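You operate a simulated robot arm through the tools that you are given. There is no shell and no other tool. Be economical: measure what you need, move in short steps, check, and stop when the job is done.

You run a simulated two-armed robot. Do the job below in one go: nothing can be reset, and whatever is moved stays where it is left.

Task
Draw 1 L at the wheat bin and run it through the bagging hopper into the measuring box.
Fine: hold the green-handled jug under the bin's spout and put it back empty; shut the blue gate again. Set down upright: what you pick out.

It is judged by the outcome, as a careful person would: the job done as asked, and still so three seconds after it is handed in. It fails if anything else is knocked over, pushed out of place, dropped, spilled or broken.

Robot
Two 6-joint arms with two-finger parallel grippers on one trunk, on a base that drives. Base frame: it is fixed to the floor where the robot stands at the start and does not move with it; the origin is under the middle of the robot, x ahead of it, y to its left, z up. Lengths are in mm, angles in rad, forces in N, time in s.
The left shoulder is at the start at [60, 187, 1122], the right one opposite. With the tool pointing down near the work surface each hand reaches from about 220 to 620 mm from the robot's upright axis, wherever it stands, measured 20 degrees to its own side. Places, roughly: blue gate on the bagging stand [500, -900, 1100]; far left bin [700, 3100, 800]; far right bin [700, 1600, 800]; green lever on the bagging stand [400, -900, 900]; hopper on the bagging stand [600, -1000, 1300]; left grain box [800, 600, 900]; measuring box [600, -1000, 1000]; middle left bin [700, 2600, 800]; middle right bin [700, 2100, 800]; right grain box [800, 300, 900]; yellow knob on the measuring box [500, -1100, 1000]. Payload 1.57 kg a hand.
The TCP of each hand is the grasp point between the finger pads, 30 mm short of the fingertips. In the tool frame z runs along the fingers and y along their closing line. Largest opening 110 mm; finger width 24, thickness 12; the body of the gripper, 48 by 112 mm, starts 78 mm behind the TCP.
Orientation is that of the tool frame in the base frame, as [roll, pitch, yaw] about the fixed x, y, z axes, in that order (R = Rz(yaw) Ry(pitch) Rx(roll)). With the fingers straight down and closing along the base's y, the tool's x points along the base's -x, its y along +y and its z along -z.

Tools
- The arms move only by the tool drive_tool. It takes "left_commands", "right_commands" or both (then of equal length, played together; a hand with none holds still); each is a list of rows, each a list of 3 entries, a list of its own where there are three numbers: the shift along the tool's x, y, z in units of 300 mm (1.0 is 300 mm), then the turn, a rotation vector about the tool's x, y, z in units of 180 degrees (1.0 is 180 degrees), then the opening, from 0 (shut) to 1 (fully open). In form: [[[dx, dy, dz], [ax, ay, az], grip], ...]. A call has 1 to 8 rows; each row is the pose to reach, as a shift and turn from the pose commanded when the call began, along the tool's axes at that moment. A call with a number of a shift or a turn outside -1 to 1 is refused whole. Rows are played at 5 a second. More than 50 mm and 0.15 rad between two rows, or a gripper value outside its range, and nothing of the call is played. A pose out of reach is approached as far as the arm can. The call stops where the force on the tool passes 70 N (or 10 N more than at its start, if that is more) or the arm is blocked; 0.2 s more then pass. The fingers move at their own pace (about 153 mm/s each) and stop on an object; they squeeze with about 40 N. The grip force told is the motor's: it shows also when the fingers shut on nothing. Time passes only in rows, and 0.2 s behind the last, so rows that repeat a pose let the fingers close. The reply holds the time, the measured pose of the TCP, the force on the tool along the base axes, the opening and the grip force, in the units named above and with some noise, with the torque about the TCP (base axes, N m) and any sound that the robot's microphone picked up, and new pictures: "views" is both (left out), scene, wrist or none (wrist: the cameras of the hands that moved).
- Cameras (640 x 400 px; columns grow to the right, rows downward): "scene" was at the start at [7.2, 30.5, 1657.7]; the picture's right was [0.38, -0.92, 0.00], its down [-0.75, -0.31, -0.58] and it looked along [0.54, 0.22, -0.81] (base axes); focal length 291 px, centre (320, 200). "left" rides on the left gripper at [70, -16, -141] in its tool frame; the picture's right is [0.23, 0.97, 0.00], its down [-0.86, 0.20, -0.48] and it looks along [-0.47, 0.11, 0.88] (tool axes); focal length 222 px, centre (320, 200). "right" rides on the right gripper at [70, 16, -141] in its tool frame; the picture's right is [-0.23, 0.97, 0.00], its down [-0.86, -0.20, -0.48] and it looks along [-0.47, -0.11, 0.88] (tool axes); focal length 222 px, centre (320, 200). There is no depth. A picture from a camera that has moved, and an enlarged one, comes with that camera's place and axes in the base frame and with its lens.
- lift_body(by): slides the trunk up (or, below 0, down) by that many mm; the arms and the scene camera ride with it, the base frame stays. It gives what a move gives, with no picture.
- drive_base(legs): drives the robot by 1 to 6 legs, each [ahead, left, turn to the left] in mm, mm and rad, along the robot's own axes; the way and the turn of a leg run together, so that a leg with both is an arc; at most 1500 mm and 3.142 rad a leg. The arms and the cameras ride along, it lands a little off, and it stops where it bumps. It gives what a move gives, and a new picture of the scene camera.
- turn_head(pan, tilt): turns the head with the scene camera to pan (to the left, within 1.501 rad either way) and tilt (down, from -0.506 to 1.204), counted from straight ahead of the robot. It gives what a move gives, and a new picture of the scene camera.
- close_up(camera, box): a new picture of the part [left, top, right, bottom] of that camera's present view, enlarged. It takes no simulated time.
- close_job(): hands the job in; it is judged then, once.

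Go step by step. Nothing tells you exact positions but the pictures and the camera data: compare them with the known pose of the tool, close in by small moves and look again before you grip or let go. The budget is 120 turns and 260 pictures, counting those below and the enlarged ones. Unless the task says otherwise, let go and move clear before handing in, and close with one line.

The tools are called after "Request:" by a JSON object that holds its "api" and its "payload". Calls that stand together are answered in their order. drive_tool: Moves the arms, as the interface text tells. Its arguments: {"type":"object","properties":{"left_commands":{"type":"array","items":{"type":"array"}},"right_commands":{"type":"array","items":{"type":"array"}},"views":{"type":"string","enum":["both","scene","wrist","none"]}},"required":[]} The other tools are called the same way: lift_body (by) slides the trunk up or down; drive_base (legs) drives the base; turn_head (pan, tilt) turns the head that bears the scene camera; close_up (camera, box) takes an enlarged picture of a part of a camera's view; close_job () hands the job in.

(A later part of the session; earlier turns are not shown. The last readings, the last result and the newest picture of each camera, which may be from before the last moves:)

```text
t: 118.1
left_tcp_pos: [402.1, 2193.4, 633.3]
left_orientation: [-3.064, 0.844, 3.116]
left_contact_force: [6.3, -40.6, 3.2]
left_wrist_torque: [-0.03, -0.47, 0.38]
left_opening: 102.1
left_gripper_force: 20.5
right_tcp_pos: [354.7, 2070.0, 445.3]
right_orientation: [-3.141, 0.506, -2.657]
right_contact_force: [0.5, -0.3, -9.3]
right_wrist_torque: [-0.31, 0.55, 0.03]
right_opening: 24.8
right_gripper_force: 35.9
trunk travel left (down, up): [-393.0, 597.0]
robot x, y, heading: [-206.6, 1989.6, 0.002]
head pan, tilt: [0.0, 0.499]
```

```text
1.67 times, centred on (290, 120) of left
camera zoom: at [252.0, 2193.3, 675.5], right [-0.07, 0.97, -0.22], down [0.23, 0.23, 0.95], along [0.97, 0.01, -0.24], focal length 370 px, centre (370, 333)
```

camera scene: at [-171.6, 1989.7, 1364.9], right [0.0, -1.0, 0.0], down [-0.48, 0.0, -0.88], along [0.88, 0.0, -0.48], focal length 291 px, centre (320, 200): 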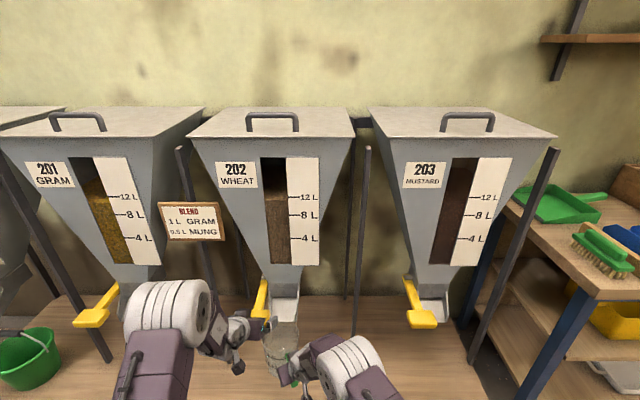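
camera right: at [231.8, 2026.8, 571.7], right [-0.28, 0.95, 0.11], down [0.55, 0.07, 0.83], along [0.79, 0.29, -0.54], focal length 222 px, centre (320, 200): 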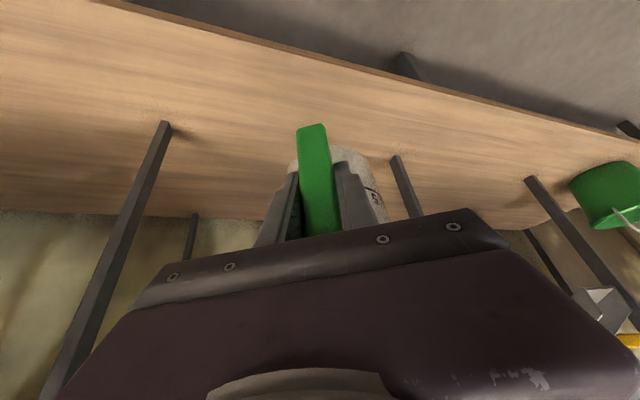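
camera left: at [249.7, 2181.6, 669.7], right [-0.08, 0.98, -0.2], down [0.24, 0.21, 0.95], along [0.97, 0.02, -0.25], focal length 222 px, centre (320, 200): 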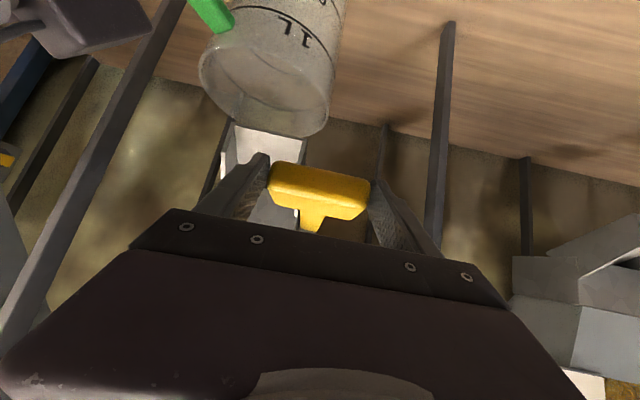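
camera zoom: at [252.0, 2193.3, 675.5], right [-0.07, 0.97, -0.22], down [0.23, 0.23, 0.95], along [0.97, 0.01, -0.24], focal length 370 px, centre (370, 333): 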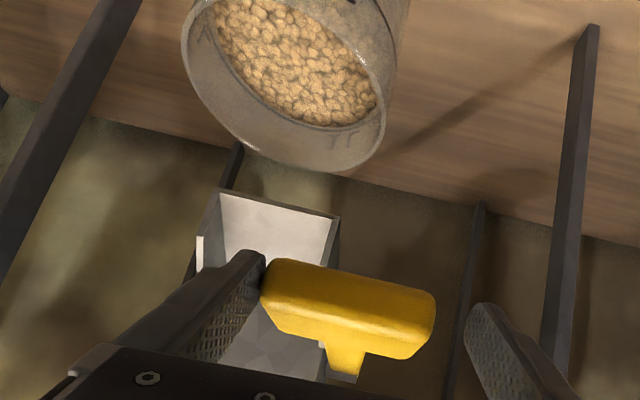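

Flow stopped. I'll check the level against the 1 L ring.

Request:
{"api": "close_up", "payload": {"camera": "left", "box": [220, 0, 340, 110]}}

Request:
{"api": "close_up", "payload": {"camera": "scene", "box": [255, 320, 315, 380]}}

```text
3.64 times, centred on (280, 55) of left
camera zoom: at [252.0, 2193.3, 675.5], right [-0.07, 0.97, -0.22], down [0.23, 0.23, 0.95], along [0.97, 0.01, -0.24], focal length 808 px, centre (466, 727)
```

zoom: 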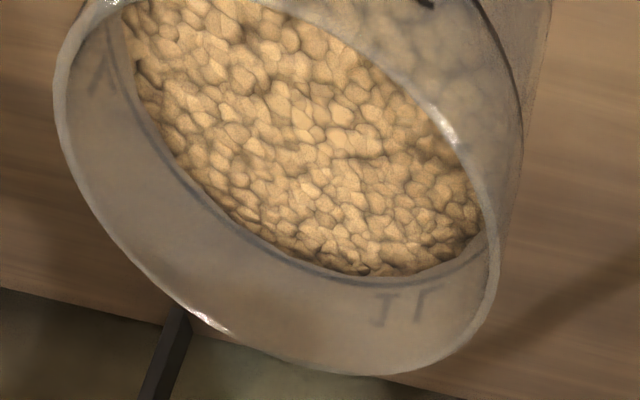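

```text
6.67 times, centred on (285, 350) of scene
camera zoom: at [-170.4, 1984.7, 1337.9], right [0.0, -1.0, 0.0], down [-0.48, 0.0, -0.88], along [0.88, 0.01, -0.48], focal length 1942 px, centre (553, -800)
```

zoom: 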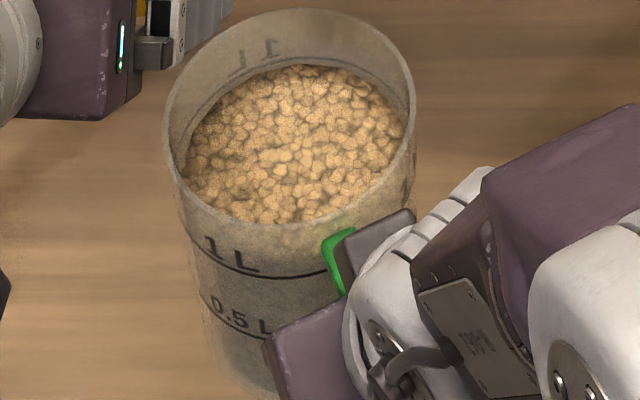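

The level sits right at the 1 L ring. I'll release the lever and retreat the left hand while the jug stays under, to be sure the lever stays shut.

Request:
{"api": "drive_tool", "payload": {"left_commands": [[[0, 0, 0], [0, 0, 0], 1], [[0, -0.02, 0], [0, 0, 0], 1], [[0, -0.02, -0.12], [0, 0, 0], 1], [[0, -0.02, -0.26], [0, 0, 0], 1], [[0, -0.02, -0.36], [0, 0, 0], 1]]}}

```text
t: 119.3
left_tcp_pos: [319.9, 2202.0, 705.7]
left_orientation: [-3.058, 0.842, 3.125]
left_contact_force: [-0.2, 0.3, 0.4]
left_wrist_torque: [-0.01, -0.01, 0.0]
left_opening: 109.9
left_gripper_force: 0.1
right_tcp_pos: [355.6, 2070.8, 446.8]
right_orientation: [-3.139, 0.506, -2.656]
right_contact_force: [-0.4, -0.9, -8.0]
right_wrist_torque: [-0.37, 0.57, 0.0]
right_opening: 25.2
right_gripper_force: 36.5
trunk travel left (down, up): [-393.0, 597.0]
robot x, y, heading: [-205.5, 1986.8, 0.002]
head pan, tilt: [0.0, 0.499]
camera scene: at [-171.4, 1989.8, 1337.8], right [0.0, -1.0, 0.0], down [-0.48, 0.0, -0.88], along [0.88, 0.0, -0.48], focal length 291 px, centre (320, 200)
camera left: at [168.6, 2201.1, 747.7], right [-0.07, 0.97, -0.22], down [0.23, 0.23, 0.94], along [0.97, 0.02, -0.24], focal length 222 px, centre (320, 200)
```

scene: 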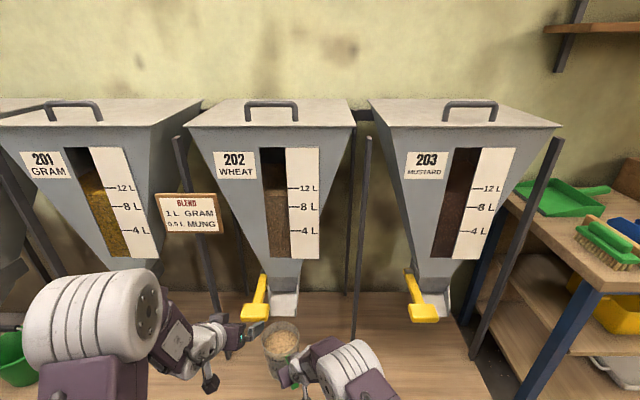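
left: 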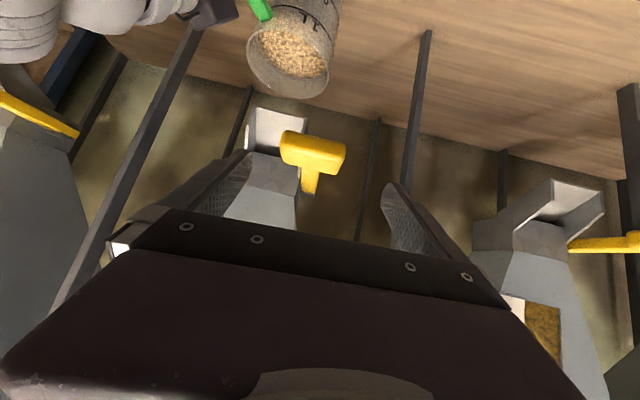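

The bin is shut and stable. I'll back away and raise the trunk gradually, watching for slip in the grip.

Request:
{"api": "drive_base", "payload": {"legs": [[-90, 0, 0]]}}

Request:
{"api": "lift_body", "payload": {"by": 60}}

Request:
{"api": "close_up", "payload": {"camera": "right", "box": [200, 60, 440, 260]}}

```text
t: 120.4
left_tcp_pos: [230.5, 2202.0, 706.0]
left_orientation: [-3.058, 0.842, 3.122]
left_contact_force: [-0.1, -0.6, 0.0]
left_wrist_torque: [0.01, 0.01, -0.01]
left_opening: 110.0
left_gripper_force: 0.0
right_tcp_pos: [265.2, 2070.2, 447.3]
right_orientation: [-3.136, 0.506, -2.657]
right_contact_force: [-0.6, -1.2, -8.2]
right_wrist_torque: [-0.29, 0.56, 0.02]
right_opening: 24.9
right_gripper_force: 36.5
trunk travel left (down, up): [-393.0, 597.0]
robot x, y, heading: [-292.8, 1986.3, 0.004]
head pan, tilt: [0.0, 0.499]
camera scene: at [-262.0, 1989.6, 1337.9], right [0.0, -1.0, 0.0], down [-0.48, 0.0, -0.88], along [0.88, 0.0, -0.48], focal length 291 px, centre (320, 200)
```

scene: 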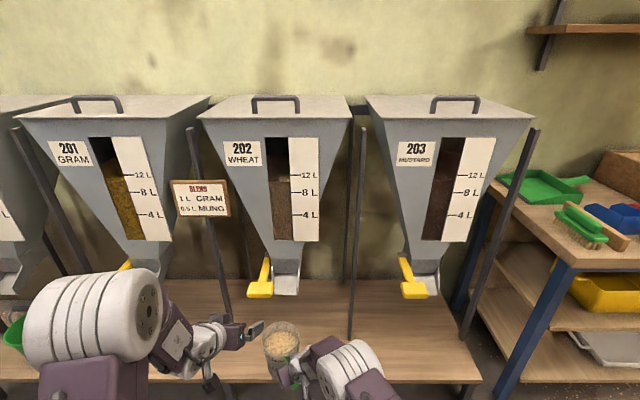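

```text
t: 121.4
left_tcp_pos: [230.5, 2201.7, 764.9]
left_orientation: [-3.057, 0.843, 3.121]
left_contact_force: [0.5, -0.7, -0.5]
left_wrist_torque: [-0.01, 0.02, 0.01]
left_opening: 110.2
left_gripper_force: 0.0
right_tcp_pos: [265.3, 2069.8, 504.7]
right_orientation: [-3.138, 0.504, -2.655]
right_contact_force: [0.6, 0.2, -9.0]
right_wrist_torque: [-0.31, 0.62, 0.0]
right_opening: 25.4
right_gripper_force: 36.4
trunk travel left (down, up): [-453.0, 537.0]
robot x, y, heading: [-292.8, 1987.1, -0.005]
head pan, tilt: [0.0, 0.499]
```

```text
2.00 times, centred on (320, 160) of right
camera zoom: at [142.4, 2026.0, 594.3], right [-0.28, 0.96, 0.11], down [0.55, 0.07, 0.83], along [0.79, 0.29, -0.54], focal length 444 px, centre (320, 280)
```

zoom: 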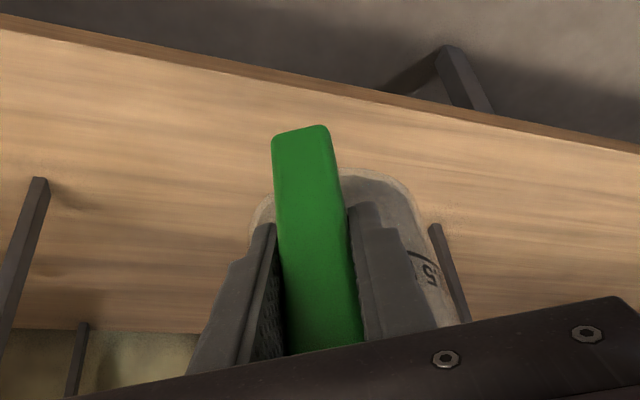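

No slip. Raising fully and driving right toward the bagging stand in stages.

Request:
{"api": "lift_body", "payload": {"by": 400}}

Request:
{"api": "lift_body", "payload": {"by": 130}}

Request:
{"api": "drive_base", "payload": {"legs": [[0, -1450, 0], [0, -600, 0]]}}

Request:
{"api": "turn_head", "payload": {"pan": -0.9, "tilt": 0.45}}

```text
t: 125.2
left_tcp_pos: [231.1, 2201.8, 1164.8]
left_orientation: [-3.059, 0.842, 3.124]
left_contact_force: [0.7, -0.3, 0.0]
left_wrist_torque: [0.02, 0.04, -0.01]
left_opening: 110.0
left_gripper_force: 0.0
right_tcp_pos: [265.9, 2070.0, 905.8]
right_orientation: [-3.137, 0.505, -2.657]
right_contact_force: [-0.3, 0.1, -9.1]
right_wrist_torque: [-0.17, 0.34, -0.01]
right_opening: 24.9
right_gripper_force: 36.3
trunk travel left (down, up): [-853.0, 137.0]
robot x, y, heading: [-290.8, 1982.2, 0.001]
head pan, tilt: [0.0, 0.499]
```

```text
t: 126.8
left_tcp_pos: [231.5, 2201.7, 1295.1]
left_orientation: [-3.058, 0.843, 3.123]
left_contact_force: [-0.7, -0.4, 0.0]
left_wrist_torque: [-0.01, 0.0, -0.02]
left_opening: 110.0
left_gripper_force: 0.1
right_tcp_pos: [264.3, 2071.0, 1034.7]
right_orientation: [-3.137, 0.505, -2.655]
right_contact_force: [0.7, 0.3, -9.8]
right_wrist_torque: [-0.17, 0.35, 0.04]
right_opening: 25.2
right_gripper_force: 36.0
trunk travel left (down, up): [-983.0, 7.0]
robot x, y, heading: [-291.8, 1984.7, 0.003]
head pan, tilt: [0.0, 0.499]
```

```text
t: 136.9
left_tcp_pos: [218.9, 154.0, 1295.4]
left_orientation: [-3.058, 0.842, 3.109]
left_contact_force: [0.5, 0.0, -0.2]
left_wrist_torque: [0.0, 0.0, -0.03]
left_opening: 109.8
left_gripper_force: 0.2
right_tcp_pos: [251.1, 20.5, 1035.3]
right_orientation: [-3.136, 0.505, -2.669]
right_contact_force: [-1.2, 0.7, -9.3]
right_wrist_torque: [-0.16, 0.33, -0.03]
right_opening: 24.9
right_gripper_force: 36.9
trunk travel left (down, up): [-983.0, 7.0]
robot x, y, heading: [-309.4, -54.3, -0.005]
head pan, tilt: [0.0, 0.499]
camera scene: at [-275.0, -50.7, 1927.8], right [-0.01, -1.0, 0.0], down [-0.48, 0.0, -0.88], along [0.88, -0.01, -0.48], focal length 291 px, centre (320, 200)
```

scene: 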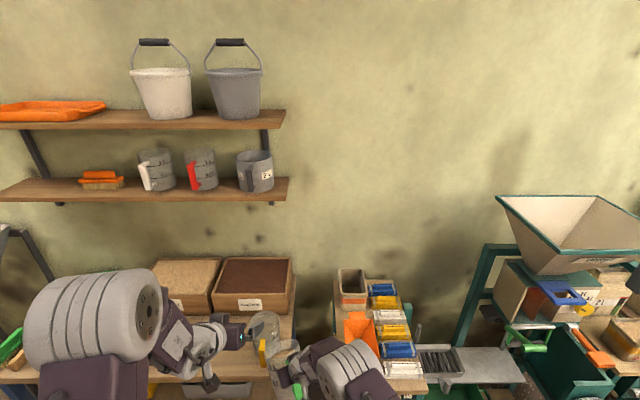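

```text
t: 138.2
left_tcp_pos: [219.4, 151.7, 1294.0]
left_orientation: [-3.057, 0.843, 3.11]
left_contact_force: [0.3, -0.7, -0.6]
left_wrist_torque: [0.01, -0.01, -0.02]
left_opening: 110.0
left_gripper_force: 0.0
right_tcp_pos: [252.7, 20.8, 1035.8]
right_orientation: [-3.135, 0.503, -2.669]
right_contact_force: [-0.5, 0.3, -9.5]
right_wrist_torque: [-0.15, 0.35, 0.03]
right_opening: 25.1
right_gripper_force: 36.5
trunk travel left (down, up): [-983.0, 7.0]
robot x, y, heading: [-310.0, -52.1, -0.009]
head pan, tilt: [-0.901, 0.45]
camera scene: at [-309.6, -124.3, 1932.4], right [-0.79, -0.61, 0.0], down [-0.27, 0.34, -0.9], along [0.55, -0.71, -0.44], focal length 291 px, centre (320, 200)
```

scene: 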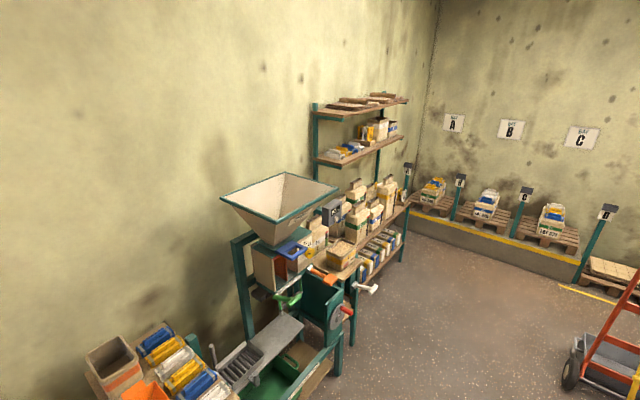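

The wrist torque dropped during the lift; I'll check the grip.

Request:
{"api": "close_up", "payload": {"camera": "right", "box": [200, 60, 440, 260]}}

Request:
{"api": "turn_head", "payload": {"pan": -0.3, "tilt": 0.8}}

Request:
{"api": "close_up", "payload": {"camera": "scene", "box": [160, 100, 400, 300]}}

```text
2.00 times, centred on (320, 160) of right
camera zoom: at [128.3, -22.1, 1124.5], right [-0.26, 0.96, 0.11], down [0.55, 0.06, 0.83], along [0.79, 0.28, -0.54], focal length 444 px, centre (320, 280)
```

zoom: 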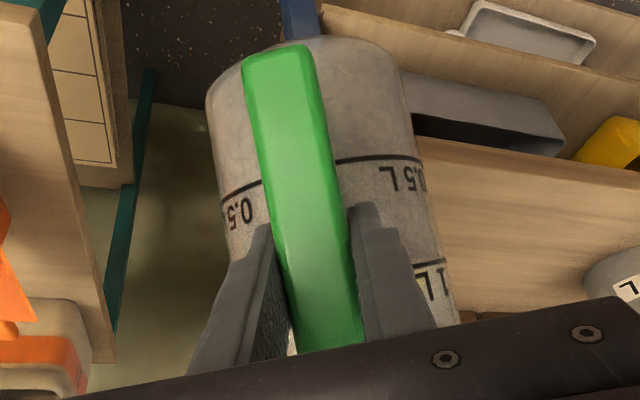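

```text
t: 139.2
left_tcp_pos: [219.8, 151.4, 1295.7]
left_orientation: [-3.059, 0.842, 3.109]
left_contact_force: [0.4, 0.1, 0.5]
left_wrist_torque: [-0.02, 0.01, 0.01]
left_opening: 110.1
left_gripper_force: 0.1
right_tcp_pos: [251.4, 20.2, 1035.6]
right_orientation: [-3.139, 0.505, -2.671]
right_contact_force: [0.7, 1.3, -9.1]
right_wrist_torque: [-0.17, 0.31, 0.01]
right_opening: 24.5
right_gripper_force: 36.3
trunk travel left (down, up): [-983.0, 7.0]
robot x, y, heading: [-309.3, -55.9, -0.008]
head pan, tilt: [-0.3, 0.799]
camera scene: at [-289.4, -77.4, 1902.0], right [-0.31, -0.95, 0.0], down [-0.68, 0.22, -0.7], along [0.66, -0.21, -0.72], focal length 291 px, centre (320, 200)
```

scene: 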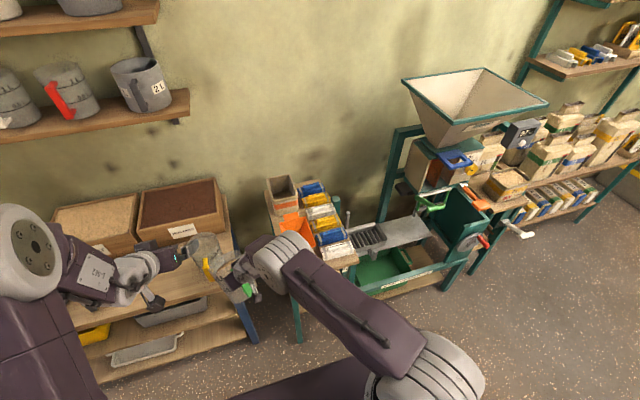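

```text
2.00 times, centred on (280, 200) of scene
camera zoom: at [-289.4, -77.4, 1902.0], right [-0.31, -0.95, 0.0], down [-0.68, 0.22, -0.7], along [0.66, -0.21, -0.72], focal length 583 px, centre (400, 200)
```

zoom: 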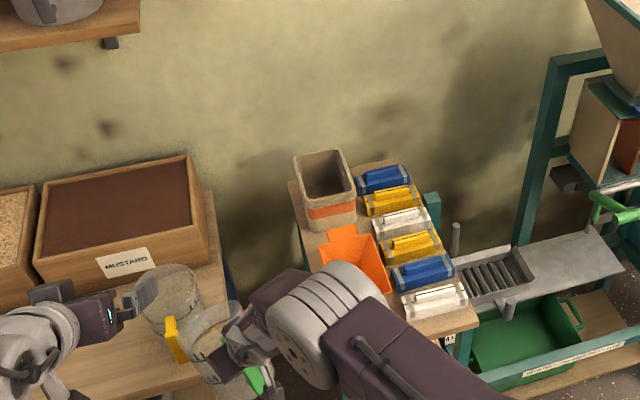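

The jug has sagged (tilted forward) in the grip. I'll zoom to see how far and whether anything spilled.

Request:
{"api": "close_up", "payload": {"camera": "scene", "box": [180, 210, 300, 310]}}

Request:
{"api": "close_up", "payload": {"camera": "left", "box": [0, 0, 640, 400]}}

```text
4.00 times, centred on (240, 260) of scene
camera zoom: at [-289.4, -77.4, 1902.0], right [-0.31, -0.95, 0.0], down [-0.68, 0.22, -0.7], along [0.66, -0.21, -0.72], focal length 1165 px, centre (640, -40)
```

zoom: 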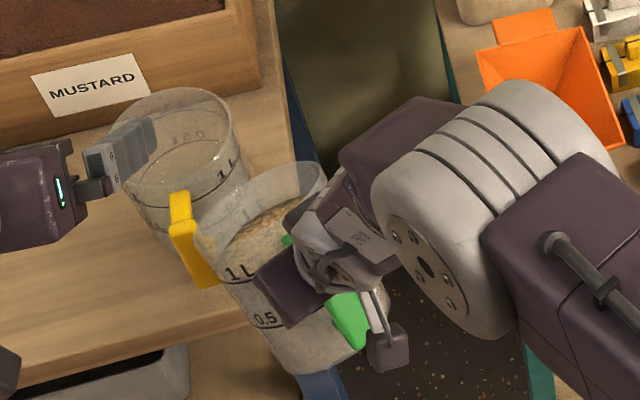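

```text
1.00 times, centred on (320, 200) of left (not enlarged: the box is as wide or as high as the picture)
camera zoom: at [68.1, 152.6, 1337.4], right [-0.06, 0.97, -0.22], down [0.23, 0.23, 0.94], along [0.97, 0.0, -0.24], focal length 222 px, centre (320, 200)
```

zoom: 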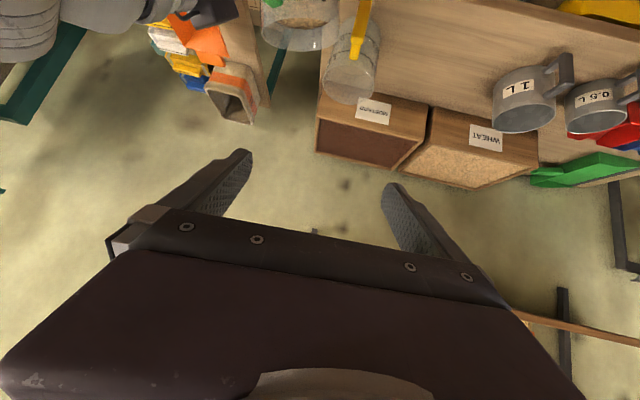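

The grain is intact, still level with the ring, in a jug tilted about 25–30°, with plenty of freeboard and holding steady. I'll drive on to the stand to measure the hopper.

Request:
{"api": "drive_base", "payload": {"legs": [[-30, -600, 0.008]]}}

Request:
{"api": "turn_head", "payload": {"pan": -0.2, "tilt": 0.45}}

```text
t: 142.5
left_tcp_pos: [183.1, -435.2, 1294.9]
left_orientation: [-3.055, 0.844, 3.108]
left_contact_force: [-1.0, 0.8, 0.3]
left_wrist_torque: [0.03, 0.01, -0.03]
left_opening: 110.0
left_gripper_force: 0.0
right_tcp_pos: [215.5, -567.1, 1035.4]
right_orientation: [-3.136, 0.504, -2.671]
right_contact_force: [-0.5, 0.7, -8.1]
right_wrist_torque: [-0.16, 0.3, 0.01]
right_opening: 24.7
right_gripper_force: 36.2
trunk travel left (down, up): [-983.0, 7.0]
robot x, y, heading: [-347.1, -644.4, -0.016]
head pan, tilt: [-0.3, 0.799]
camera scene: at [-326.1, -661.8, 1901.9], right [-0.31, -0.95, 0.0], down [-0.68, 0.22, -0.7], along [0.66, -0.22, -0.72], focal length 291 px, centre (320, 200)
```

scene: 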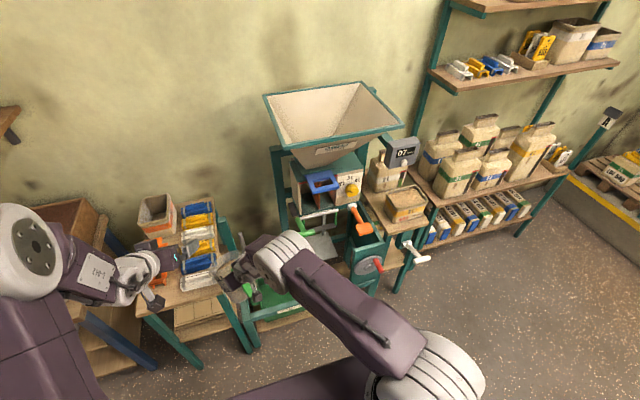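

```text
t: 143.3
left_tcp_pos: [183.1, -437.2, 1295.5]
left_orientation: [-3.059, 0.842, 3.107]
left_contact_force: [0.8, -0.2, 0.0]
left_wrist_torque: [0.03, 0.01, -0.05]
left_opening: 110.2
left_gripper_force: 0.2
right_tcp_pos: [216.3, -568.4, 1036.3]
right_orientation: [-3.139, 0.505, -2.673]
right_contact_force: [-0.7, 0.5, -8.4]
right_wrist_torque: [-0.14, 0.33, -0.01]
right_opening: 24.8
right_gripper_force: 36.2
trunk travel left (down, up): [-983.0, 7.0]
robot x, y, heading: [-348.6, -642.0, -0.014]
head pan, tilt: [-0.201, 0.45]
camera scene: at [-313.3, -659.8, 1932.2], right [-0.21, -0.98, 0.0], down [-0.43, 0.09, -0.9], along [0.88, -0.19, -0.44], focal length 291 px, centre (320, 200)
```

scene: 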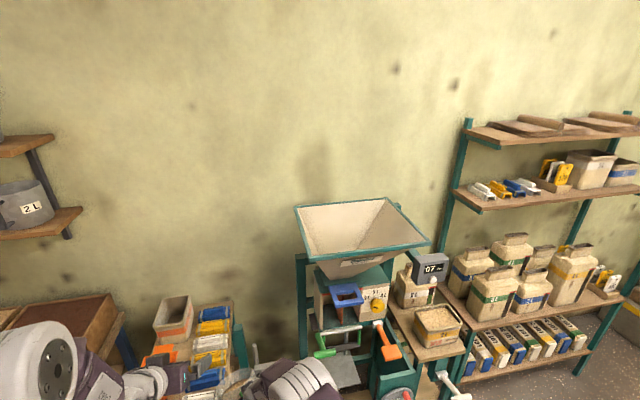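

Request:
{"api": "close_up", "payload": {"camera": "scene", "box": [280, 190, 460, 380]}}

```text
2.11 times, centred on (370, 285) of scene
camera zoom: at [-313.3, -659.8, 1932.2], right [-0.21, -0.98, 0.0], down [-0.43, 0.09, -0.9], along [0.88, -0.19, -0.44], focal length 613 px, centre (215, 21)
```

zoom: 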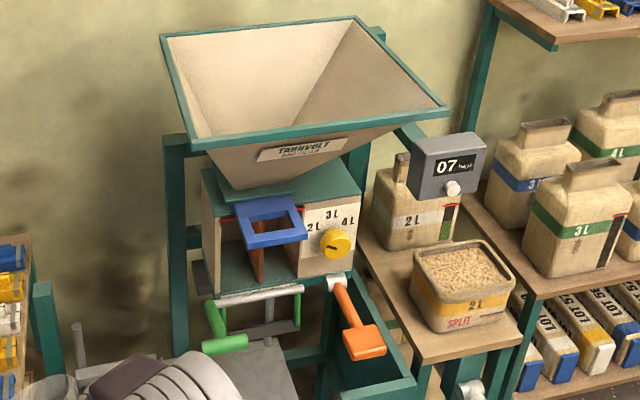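

The hopper mouth spans roughly x 450–790, y −785…−1225 with its rim at z≈1345–1365; the measuring box and blue slide gate are below it. I need the jug above ~1480, so I'll raise the right arm slowly and swing it to the right.

Request:
{"api": "drive_tool", "payload": {"right_commands": [[[-0.0155, -0.0557, -0.0866], [0.0058, 0, 0.0105], 0], [[-0.031, -0.1115, -0.173], [0.0115, 0, 0.0209], 0], [[-0.0465, -0.167, -0.26], [0.0173, 0, 0.0314], 0], [[-0.062, -0.223, -0.3465], [0.023, 0, 0.0418], 0], [[-0.0775, -0.279, -0.433], [0.0288, 0, 0.0523], 0], [[-0.093, -0.3345, -0.52], [0.0346, 0, 0.0628], 0], [[-0.1085, -0.39, -0.606], [0.0403, 0, 0.0732], 0], [[-0.124, -0.446, -0.693], [0.0461, 0, 0.0837], 0]], "views": "wrist"}}

```text
t: 145.1
left_tcp_pos: [182.4, -437.9, 1295.4]
left_orientation: [-3.06, 0.843, 3.106]
left_contact_force: [-0.5, 1.3, 0.9]
left_wrist_torque: [0.0, 0.0, 0.01]
left_opening: 109.9
left_gripper_force: 0.1
right_tcp_pos: [213.4, -722.0, 1237.6]
right_orientation: [-3.139, 0.504, -2.974]
right_contact_force: [-0.5, -0.7, -9.5]
right_wrist_torque: [-0.04, 0.36, -0.01]
right_opening: 24.8
right_gripper_force: 36.4
trunk travel left (down, up): [-983.0, 7.0]
robot x, y, heading: [-342.4, -643.4, -0.015]
head pan, tilt: [-0.201, 0.45]
camera right: at [82.6, -726.0, 1326.2], right [0.04, 0.99, 0.11], down [0.54, -0.11, 0.83], along [0.84, 0.03, -0.54], focal length 222 px, centre (320, 200)
```

right: 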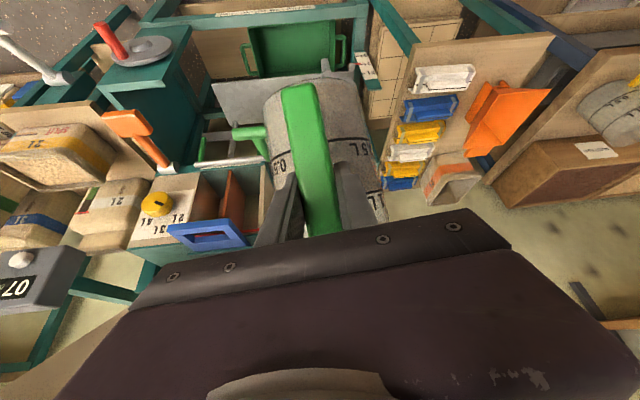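

Grip unchanged. Continuing up to z≈1480 while pitching the hand up to level the jug again.

Request:
{"api": "drive_tool", "payload": {"right_commands": [[[-0.069, -0.0165, -0.0785], [0, -0.0139, 0], 0], [[-0.138, -0.033, -0.157], [0, -0.0278, 0], 0], [[-0.207, -0.0495, -0.2355], [0, -0.0416, 0], 0], [[-0.276, -0.066, -0.314], [0, -0.0555, 0], 0], [[-0.345, -0.0825, -0.3925], [0, -0.0694, 0], 0], [[-0.414, -0.099, -0.471], [0, -0.0833, 0], 0], [[-0.483, -0.1155, -0.5495], [0, -0.0971, 0], 0], [[-0.552, -0.132, -0.628], [0, -0.111, 0], 0]], "views": "both"}}

```text
t: 146.9
left_tcp_pos: [183.6, -437.9, 1294.8]
left_orientation: [-3.057, 0.843, 3.107]
left_contact_force: [0.3, 0.5, 0.2]
left_wrist_torque: [-0.02, 0.04, 0.01]
left_opening: 110.0
left_gripper_force: 0.1
right_tcp_pos: [253.9, -736.1, 1400.6]
right_orientation: [-3.131, 0.821, -2.972]
right_contact_force: [0.3, -0.3, -8.9]
right_wrist_torque: [-0.07, 0.53, 0.01]
right_opening: 25.1
right_gripper_force: 36.5
right hand out of reach, approached as far as the arm can: row 4, 5, 6, 7, 8
trunk travel left (down, up): [-983.0, 7.0]
robot x, y, heading: [-345.8, -644.3, -0.013]
head pan, tilt: [-0.201, 0.45]
camera scene: at [-313.0, -659.7, 1932.3], right [-0.21, -0.98, 0.0], down [-0.43, 0.09, -0.9], along [0.88, -0.19, -0.44], focal length 291 px, centre (320, 200)
camera right: at [102.4, -743.7, 1445.0], right [0.0, 0.99, 0.16], down [0.26, -0.15, 0.95], along [0.97, 0.05, -0.26], focal length 222 px, centre (320, 200)
```

scene: 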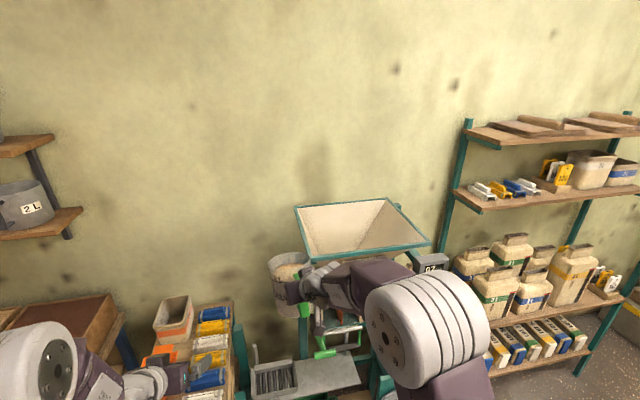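
right: 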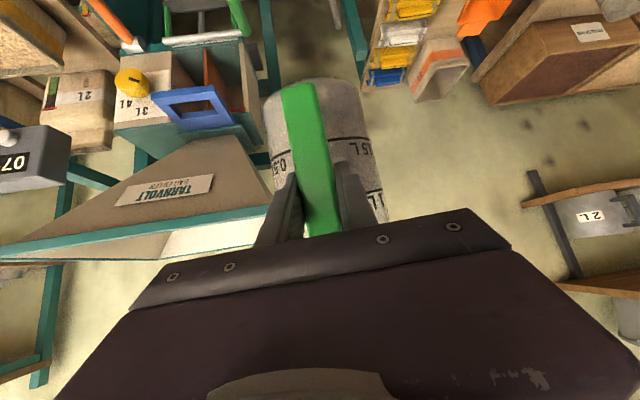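

The arm tops out at z≈1400 with this pitch. Pitching the hand more horizontal should allow more height; trying that.

Request:
{"api": "drive_tool", "payload": {"right_commands": [[[-0.043, 0, -0.04], [0, -0.032, 0], 0], [[-0.086, 0, -0.08], [0, -0.064, 0], 0], [[-0.128, 0, -0.12], [0, -0.095, 0], 0], [[-0.171, 0, -0.159], [0, -0.127, 0], 0], [[-0.171, 0, -0.159], [0, -0.127, 0], 0]], "views": "both"}}

```text
t: 148.1
left_tcp_pos: [182.1, -438.6, 1296.1]
left_orientation: [-3.061, 0.842, 3.104]
left_contact_force: [0.6, -0.7, -0.5]
left_wrist_torque: [-0.02, -0.01, -0.06]
left_opening: 110.1
left_gripper_force: 0.0
right_tcp_pos: [249.6, -783.1, 1463.2]
right_orientation: [3.132, 1.25, -2.967]
right_contact_force: [-0.9, 0.8, -9.1]
right_wrist_torque: [-0.12, 0.71, 0.01]
right_opening: 24.9
right_gripper_force: 36.9
right hand out of reach, approached as far as the arm can: row 1, 2, 3, 4, 5
trunk travel left (down, up): [-983.0, 7.0]
robot x, y, heading: [-345.7, -642.4, -0.014]
head pan, tilt: [-0.201, 0.45]
camera scene: at [-313.5, -660.3, 1932.3], right [-0.21, -0.98, 0.0], down [-0.43, 0.09, -0.9], along [0.88, -0.19, -0.44], focal length 291 px, centre (320, 200)
camera right: at [93.3, -794.3, 1441.5], right [-0.11, 0.97, 0.22], down [-0.14, -0.23, 0.96], along [0.98, 0.07, 0.16], focal length 222 px, centre (320, 200)
```

scene: 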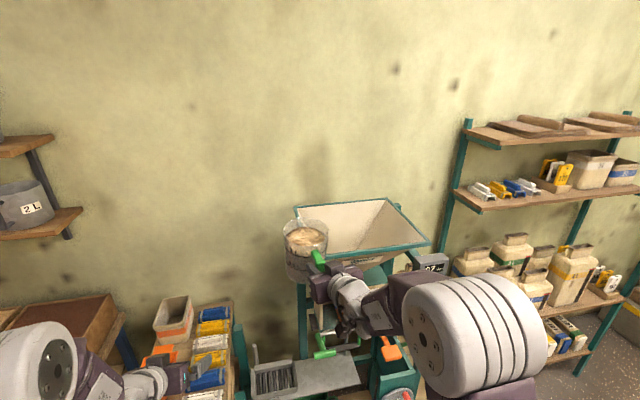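
right: 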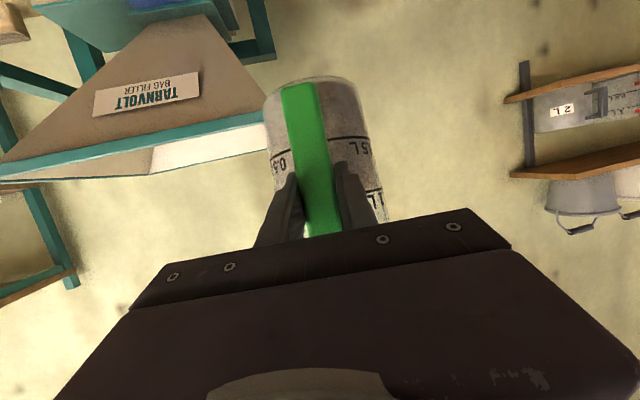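

Height is good now (1463), with the jug's base clearing the ~1350 rim. I'll drive right 50 and forward ~215 to put the jug over the hopper's left part.

Request:
{"api": "drive_base", "payload": {"legs": [[0, -50, 0.012], [120, 0, 0]]}}

Request:
{"api": "turn_head", "payload": {"pan": -0.25, "tilt": 0.6}}

Request:
{"api": "close_up", "payload": {"camera": "scene", "box": [230, 120, 470, 320]}}

```text
t: 149.9
left_tcp_pos: [297.8, -477.9, 1296.9]
left_orientation: [-3.059, 0.845, 3.119]
left_contact_force: [-0.3, 0.3, -0.2]
left_wrist_torque: [-0.01, 0.0, -0.01]
left_opening: 110.1
left_gripper_force: 0.0
right_tcp_pos: [368.2, -822.1, 1467.1]
right_orientation: [3.137, 1.252, -2.949]
right_contact_force: [-5.8, 4.1, 8.7]
right_wrist_torque: [0.61, 0.06, 0.31]
right_opening: 24.8
right_gripper_force: 37.3
trunk travel left (down, up): [-983.0, 7.0]
robot x, y, heading: [-224.7, -691.1, -0.001]
head pan, tilt: [-0.201, 0.45]
camera scene: at [-198.5, -707.4, 1932.5], right [-0.2, -0.98, 0.0], down [-0.42, 0.09, -0.9], along [0.88, -0.18, -0.43], focal length 291 px, centre (320, 200)
```

scene: 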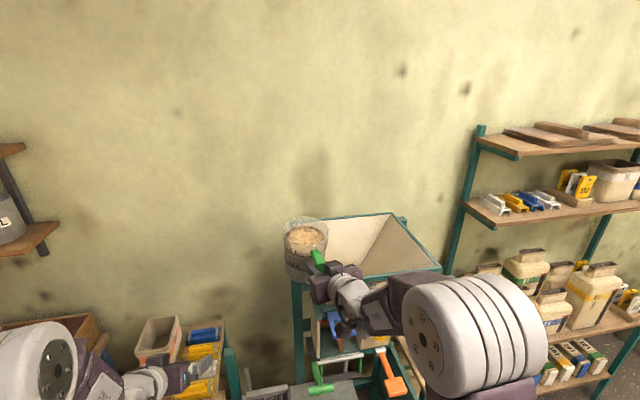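

```text
t: 150.6
left_tcp_pos: [298.2, -479.9, 1297.2]
left_orientation: [-3.059, 0.845, 3.119]
left_contact_force: [0.6, -0.5, 0.8]
left_wrist_torque: [0.03, -0.03, -0.02]
left_opening: 109.8
left_gripper_force: 0.1
right_tcp_pos: [370.4, -822.7, 1465.3]
right_orientation: [3.133, 1.251, -2.952]
right_contact_force: [-2.6, -0.1, 5.4]
right_wrist_torque: [0.17, -0.02, 0.04]
right_opening: 25.1
right_gripper_force: 36.4
trunk travel left (down, up): [-983.0, 7.0]
robot x, y, heading: [-225.0, -692.3, 0.002]
head pan, tilt: [-0.25, 0.6]
camera scene: at [-200.8, -712.2, 1918.9], right [-0.25, -0.97, 0.0], down [-0.55, 0.14, -0.83], along [0.8, -0.2, -0.56], focal length 291 px, centre (320, 200)
```

scene: 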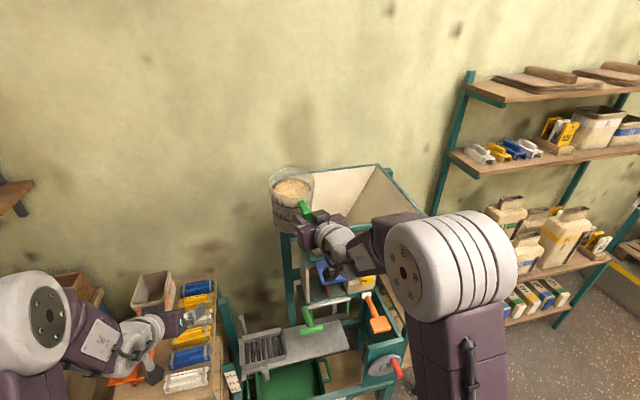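

```text
2.00 times, centred on (350, 220) of scene
camera zoom: at [-200.8, -712.2, 1918.9], right [-0.25, -0.97, 0.0], down [-0.55, 0.14, -0.83], along [0.8, -0.2, -0.56], focal length 583 px, centre (260, 160)
```

zoom: 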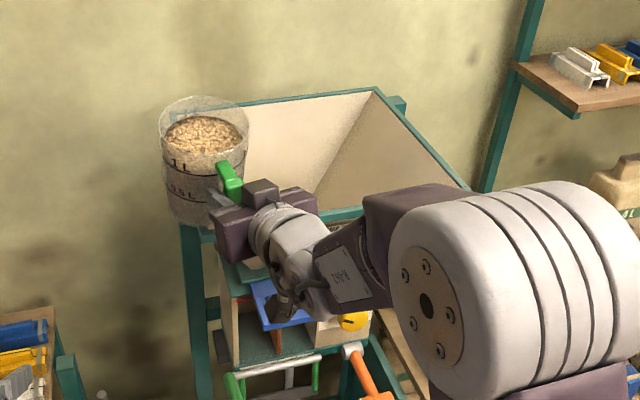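

The right-hand force shows the jug base touching the hopper rim. I'll lift and draw back the hand at once, plus use the trunk's last 7 mm.

Request:
{"api": "drive_tool", "payload": {"right_commands": [[[-0.06, 0, -0.05], [0, 0, 0], 0], [[-0.11, 0, -0.135], [0, 0, 0], 0], [[-0.11, 0, -0.135], [0, 0, 0], 0]], "views": "none"}}

Request:
{"api": "lift_body", "payload": {"by": 7}}

Request:
{"api": "close_up", "payload": {"camera": "scene", "box": [230, 120, 470, 320]}}

Request:
{"api": "close_up", "payload": {"camera": "right", "box": [120, 40, 440, 240]}}

```text
t: 151.4
left_tcp_pos: [300.3, -480.0, 1294.5]
left_orientation: [-3.057, 0.845, 3.12]
left_contact_force: [0.8, 0.0, -0.1]
left_wrist_torque: [0.0, -0.01, -0.04]
left_opening: 109.8
left_gripper_force: 0.1
right_tcp_pos: [344.8, -829.8, 1505.6]
right_orientation: [3.132, 1.249, -2.954]
right_contact_force: [-1.3, -0.2, -9.1]
right_wrist_torque: [-0.13, 0.71, -0.04]
right_opening: 24.9
right_gripper_force: 36.4
trunk travel left (down, up): [-983.0, 7.0]
robot x, y, heading: [-226.6, -691.5, -0.0]
head pan, tilt: [-0.25, 0.6]
```

```text
t: 151.9
left_tcp_pos: [299.5, -481.2, 1303.8]
left_orientation: [-3.061, 0.843, 3.12]
left_contact_force: [-0.6, 0.0, -0.9]
left_wrist_torque: [-0.01, -0.01, 0.0]
left_opening: 110.0
left_gripper_force: 0.2
right_tcp_pos: [344.3, -830.5, 1513.3]
right_orientation: [3.13, 1.25, -2.953]
right_contact_force: [-0.7, -0.1, -9.6]
right_wrist_torque: [-0.14, 0.65, -0.04]
right_opening: 24.6
right_gripper_force: 36.7
trunk travel left (down, up): [-990.0, 0.0]
robot x, y, heading: [-223.9, -692.7, 0.001]
head pan, tilt: [-0.25, 0.6]
```

```text
2.00 times, centred on (350, 220) of scene
camera zoom: at [-199.2, -712.6, 1925.8], right [-0.25, -0.97, 0.0], down [-0.55, 0.14, -0.83], along [0.8, -0.2, -0.56], focal length 583 px, centre (260, 160)
```

zoom: 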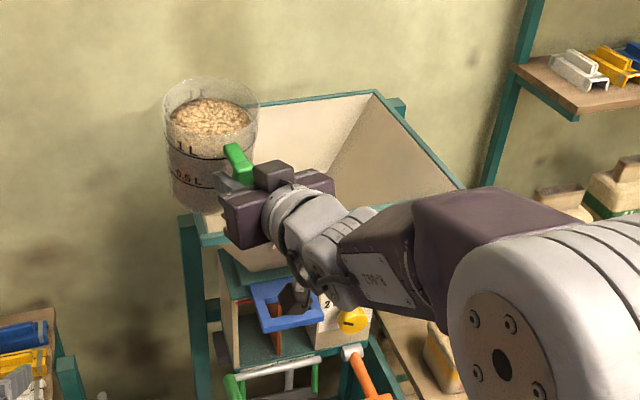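

```text
2.00 times, centred on (280, 140) of right
camera zoom: at [186.8, -843.8, 1492.2], right [-0.12, 0.97, 0.22], down [-0.14, -0.23, 0.96], along [0.98, 0.09, 0.16], focal length 444 px, centre (400, 320)
```

zoom: 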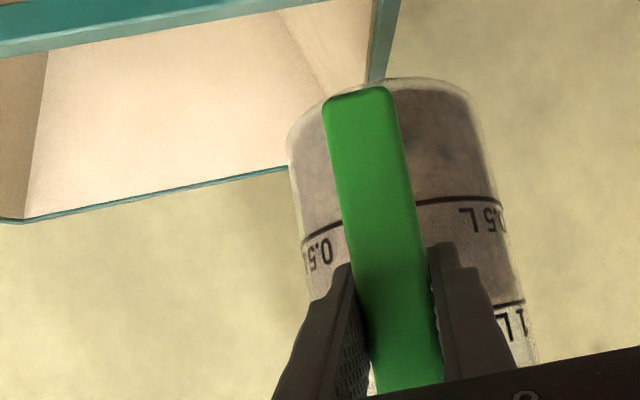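

Freed, with grain intact and the hand now at z 1513 (about 45 mm clear of the rim). Driving forward 140 to bring the jug over the hopper.

Request:
{"api": "drive_base", "payload": {"legs": [[140, -20, 0]]}}

Request:
{"api": "close_up", "payload": {"camera": "scene", "box": [230, 120, 470, 320]}}

Request:
{"api": "close_up", "payload": {"camera": "right", "box": [120, 0, 440, 240]}}

```text
t: 153.3
left_tcp_pos: [434.6, -498.8, 1304.4]
left_orientation: [-3.059, 0.847, 3.117]
left_contact_force: [-1.2, 0.0, 0.2]
left_wrist_torque: [0.01, -0.03, 0.02]
left_opening: 110.0
left_gripper_force: 0.1
right_tcp_pos: [477.8, -849.5, 1515.9]
right_orientation: [3.135, 1.252, -2.95]
right_contact_force: [-1.0, -0.1, -9.6]
right_wrist_torque: [-0.15, 0.7, -0.01]
right_opening: 24.9
right_gripper_force: 36.9
trunk travel left (down, up): [-990.0, 0.0]
robot x, y, heading: [-84.3, -713.9, 0.002]
head pan, tilt: [-0.25, 0.6]
camera scene: at [-66.1, -731.6, 1925.9], right [-0.25, -0.97, 0.0], down [-0.54, 0.14, -0.83], along [0.8, -0.2, -0.56], focal length 291 px, centre (320, 200)
```

scene: 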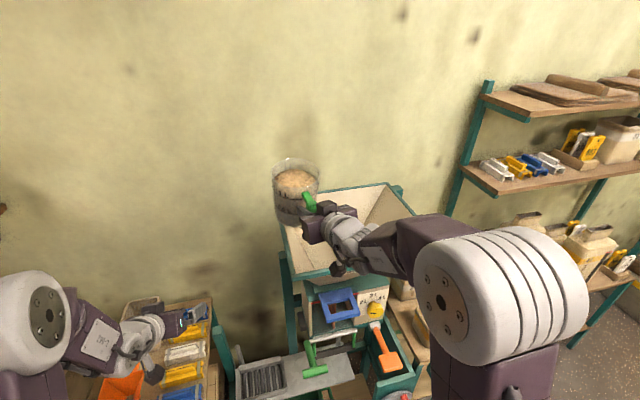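

```text
2.00 times, centred on (350, 220) of scene
camera zoom: at [-66.1, -731.6, 1925.9], right [-0.25, -0.97, 0.0], down [-0.54, 0.14, -0.83], along [0.8, -0.2, -0.56], focal length 583 px, centre (260, 160)
```

zoom: 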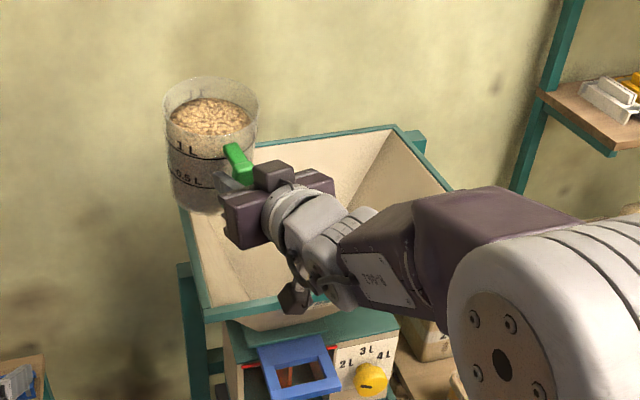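

```text
1.67 times, centred on (280, 120) of right
camera zoom: at [321.1, -863.3, 1493.5], right [-0.12, 0.97, 0.22], down [-0.14, -0.23, 0.96], along [0.98, 0.09, 0.17], focal length 370 px, centre (387, 333)
```

zoom: 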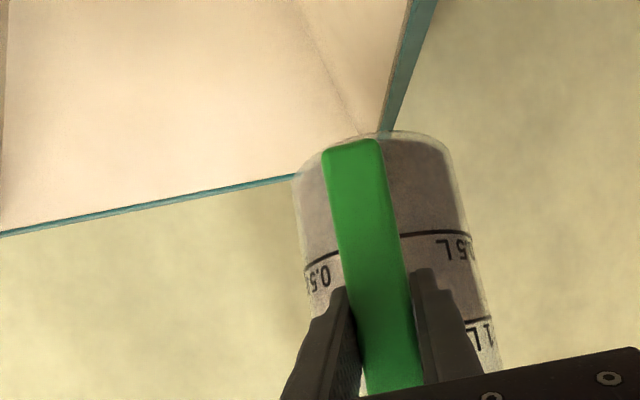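

The jug is over the hopper. Now I roll it to the right about the handle axis: first 64°.

Request:
{"api": "drive_tool", "payload": {"right_commands": [[[0, 0, 0], [-0.014, 0, 0.0423], 0], [[0, 0, 0], [-0.028, 0, 0.0846], 0], [[0, 0, 0], [-0.042, 0, 0.1269], 0], [[0, 0, 0], [-0.056, 0, 0.1692], 0], [[0, 0, 0], [-0.07, 0, 0.2115], 0], [[0, 0, 0], [-0.084, 0, 0.2538], 0], [[0, 0, 0], [-0.098, 0, 0.2961], 0], [[0, 0, 0], [-0.112, 0, 0.3384], 0]], "views": "scene"}}

Request:
{"api": "close_up", "payload": {"camera": "scene", "box": [230, 120, 470, 320]}}

```text
t: 155.1
left_tcp_pos: [440.1, -500.1, 1301.6]
left_orientation: [-3.059, 0.841, 3.12]
left_contact_force: [1.0, 0.5, -0.8]
left_wrist_torque: [0.02, 0.01, 0.0]
left_opening: 110.0
left_gripper_force: 0.0
right_tcp_pos: [483.3, -849.9, 1513.4]
right_orientation: [1.724, 0.42, 2.123]
right_contact_force: [0.7, 0.7, -8.6]
right_wrist_torque: [-0.33, 0.63, -0.01]
right_opening: 25.0
right_gripper_force: 36.4
trunk travel left (down, up): [-990.0, 0.0]
robot x, y, heading: [-85.3, -716.0, 0.002]
head pan, tilt: [-0.25, 0.6]
camera scene: at [-57.4, -733.0, 1925.8], right [-0.25, -0.97, 0.0], down [-0.55, 0.14, -0.82], along [0.8, -0.2, -0.57], focal length 291 px, centre (320, 200)
```

scene: 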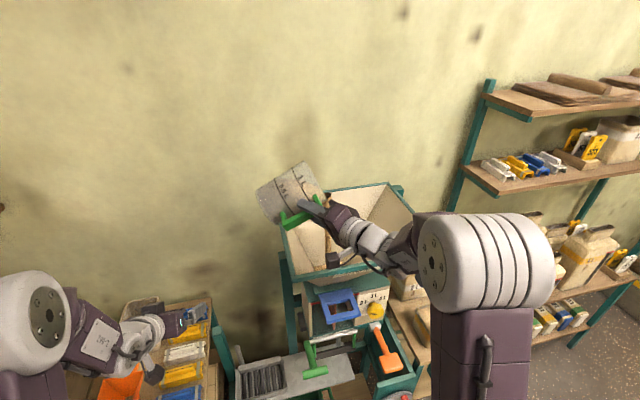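

```text
2.00 times, centred on (350, 220) of scene
camera zoom: at [-57.4, -733.0, 1925.8], right [-0.25, -0.97, 0.0], down [-0.55, 0.14, -0.82], along [0.8, -0.2, -0.57], focal length 583 px, centre (260, 160)
```

zoom: 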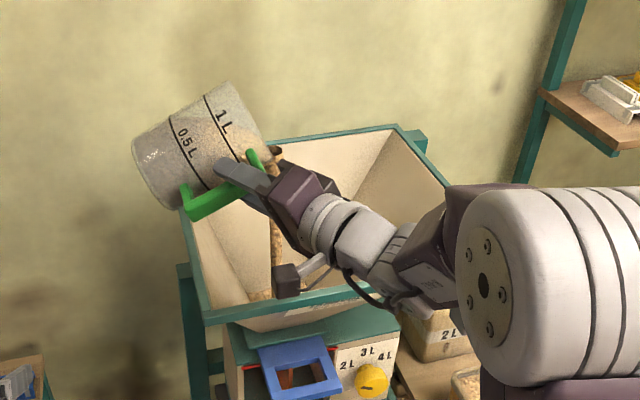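

Grain is starting to pour inside the hopper. I'll continue rolling while moving 25 mm deeper over the hopper.

Request:
{"api": "drive_tool", "payload": {"right_commands": [[[-0.013, 0, 0.04], [0, 0, 0], 0], [[-0.026, 0, 0.08], [-0.008, 0, 0.024], 0], [[-0.026, 0, 0.08], [-0.02, 0, 0.06], 0], [[-0.026, 0, 0.08], [-0.032, 0, 0.096], 0], [[-0.026, 0, 0.08], [-0.044, 0, 0.132], 0], [[-0.026, 0, 0.08], [-0.056, 0, 0.168], 0], [[-0.026, 0, 0.08], [-0.056, 0, 0.168], 0]], "views": "scene"}}

Request:
{"api": "close_up", "payload": {"camera": "scene", "box": [230, 120, 470, 320]}}

```text
t: 156.7
left_tcp_pos: [437.0, -499.2, 1303.1]
left_orientation: [-3.059, 0.843, 3.118]
left_contact_force: [-0.8, 0.8, 0.1]
left_wrist_torque: [0.01, 0.0, 0.01]
left_opening: 109.9
left_gripper_force: 0.1
right_tcp_pos: [507.7, -845.8, 1515.2]
right_orientation: [1.535, -0.103, 2.09]
right_contact_force: [0.0, -0.5, -2.3]
right_wrist_torque: [-0.1, 0.18, 0.03]
right_opening: 25.0
right_gripper_force: 36.4
trunk travel left (down, up): [-990.0, 0.0]
robot x, y, heading: [-86.5, -710.8, -0.002]
head pan, tilt: [-0.25, 0.6]
camera scene: at [-60.6, -732.4, 1925.9], right [-0.25, -0.97, 0.0], down [-0.55, 0.14, -0.83], along [0.8, -0.2, -0.56], focal length 291 px, centre (320, 200)
```

scene: 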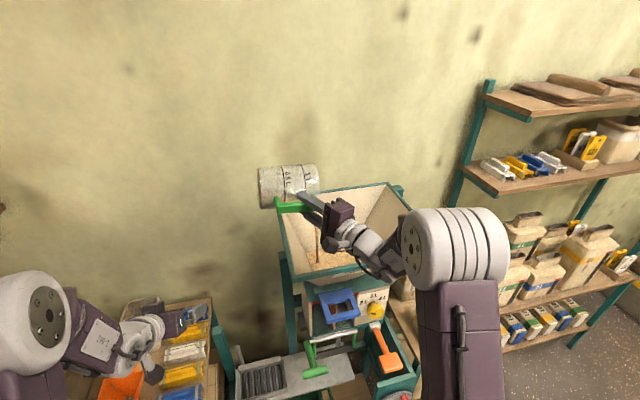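

```text
2.00 times, centred on (350, 220) of scene
camera zoom: at [-60.6, -732.4, 1925.9], right [-0.25, -0.97, 0.0], down [-0.55, 0.14, -0.83], along [0.8, -0.2, -0.56], focal length 583 px, centre (260, 160)
```

zoom: 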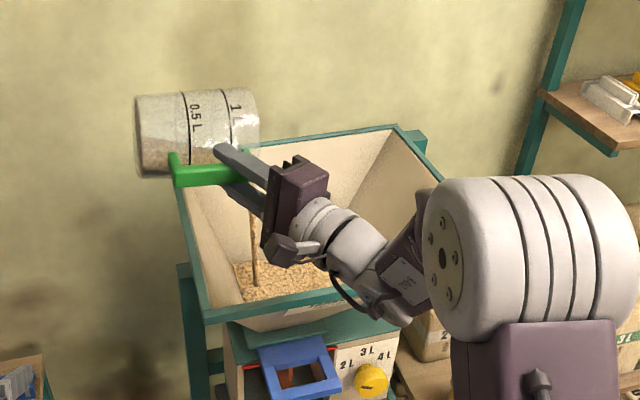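

Most is already in the hopper, where it collects (so the gate is shut). Continue rolling to empty fully.

Request:
{"api": "drive_tool", "payload": {"right_commands": [[[0, 0, 0], [-0.012, 0, 0.036], 0], [[0, 0, 0], [-0.024, 0, 0.072], 0], [[0, 0, 0], [-0.036, 0, 0.108], 0], [[0, 0, 0], [-0.048, 0, 0.144], 0], [[0, 0, 0], [-0.06, 0, 0.18], 0], [[0, 0, 0], [-0.072, 0, 0.216], 0], [[0, 0, 0], [-0.084, 0, 0.252], 0], [[0, 0, 0], [-0.084, 0, 0.252], 0]], "views": "scene"}}

Request:
{"api": "close_up", "payload": {"camera": "scene", "box": [230, 120, 470, 320]}}

```text
t: 158.5
left_tcp_pos: [437.6, -499.9, 1303.4]
left_orientation: [-3.059, 0.844, 3.117]
left_contact_force: [0.7, 0.3, -0.3]
left_wrist_torque: [0.04, 0.03, 0.01]
left_opening: 109.7
left_gripper_force: 0.0
right_tcp_pos: [506.8, -845.5, 1515.4]
right_orientation: [1.159, -0.879, 2.283]
right_contact_force: [-0.1, 0.4, -1.4]
right_wrist_torque: [-0.07, 0.12, 0.01]
right_opening: 25.2
right_gripper_force: 36.4
trunk travel left (down, up): [-990.0, 0.0]
robot x, y, heading: [-83.8, -714.7, -0.0]
head pan, tilt: [-0.25, 0.6]
camera scene: at [-59.9, -732.4, 1925.8], right [-0.25, -0.97, 0.0], down [-0.55, 0.14, -0.82], along [0.8, -0.2, -0.57], focal length 291 px, centre (320, 200)
```

scene: 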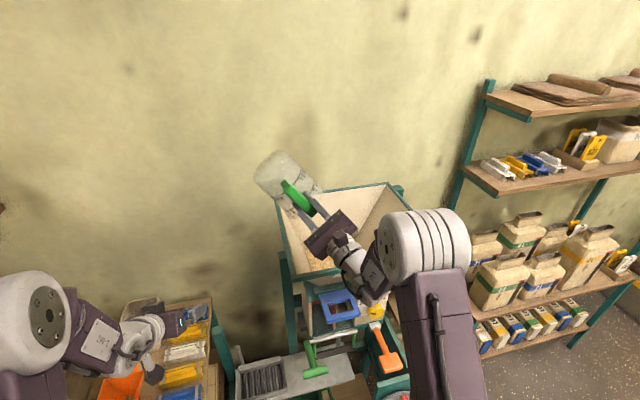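

```text
2.00 times, centred on (350, 220) of scene
camera zoom: at [-59.9, -732.4, 1925.8], right [-0.25, -0.97, 0.0], down [-0.55, 0.14, -0.82], along [0.8, -0.2, -0.57], focal length 583 px, centre (260, 160)
```

zoom: 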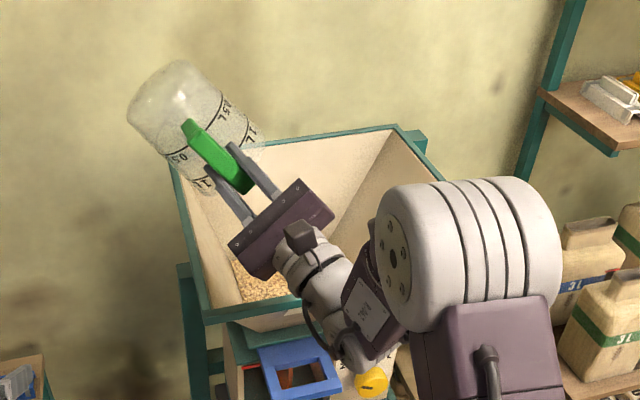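

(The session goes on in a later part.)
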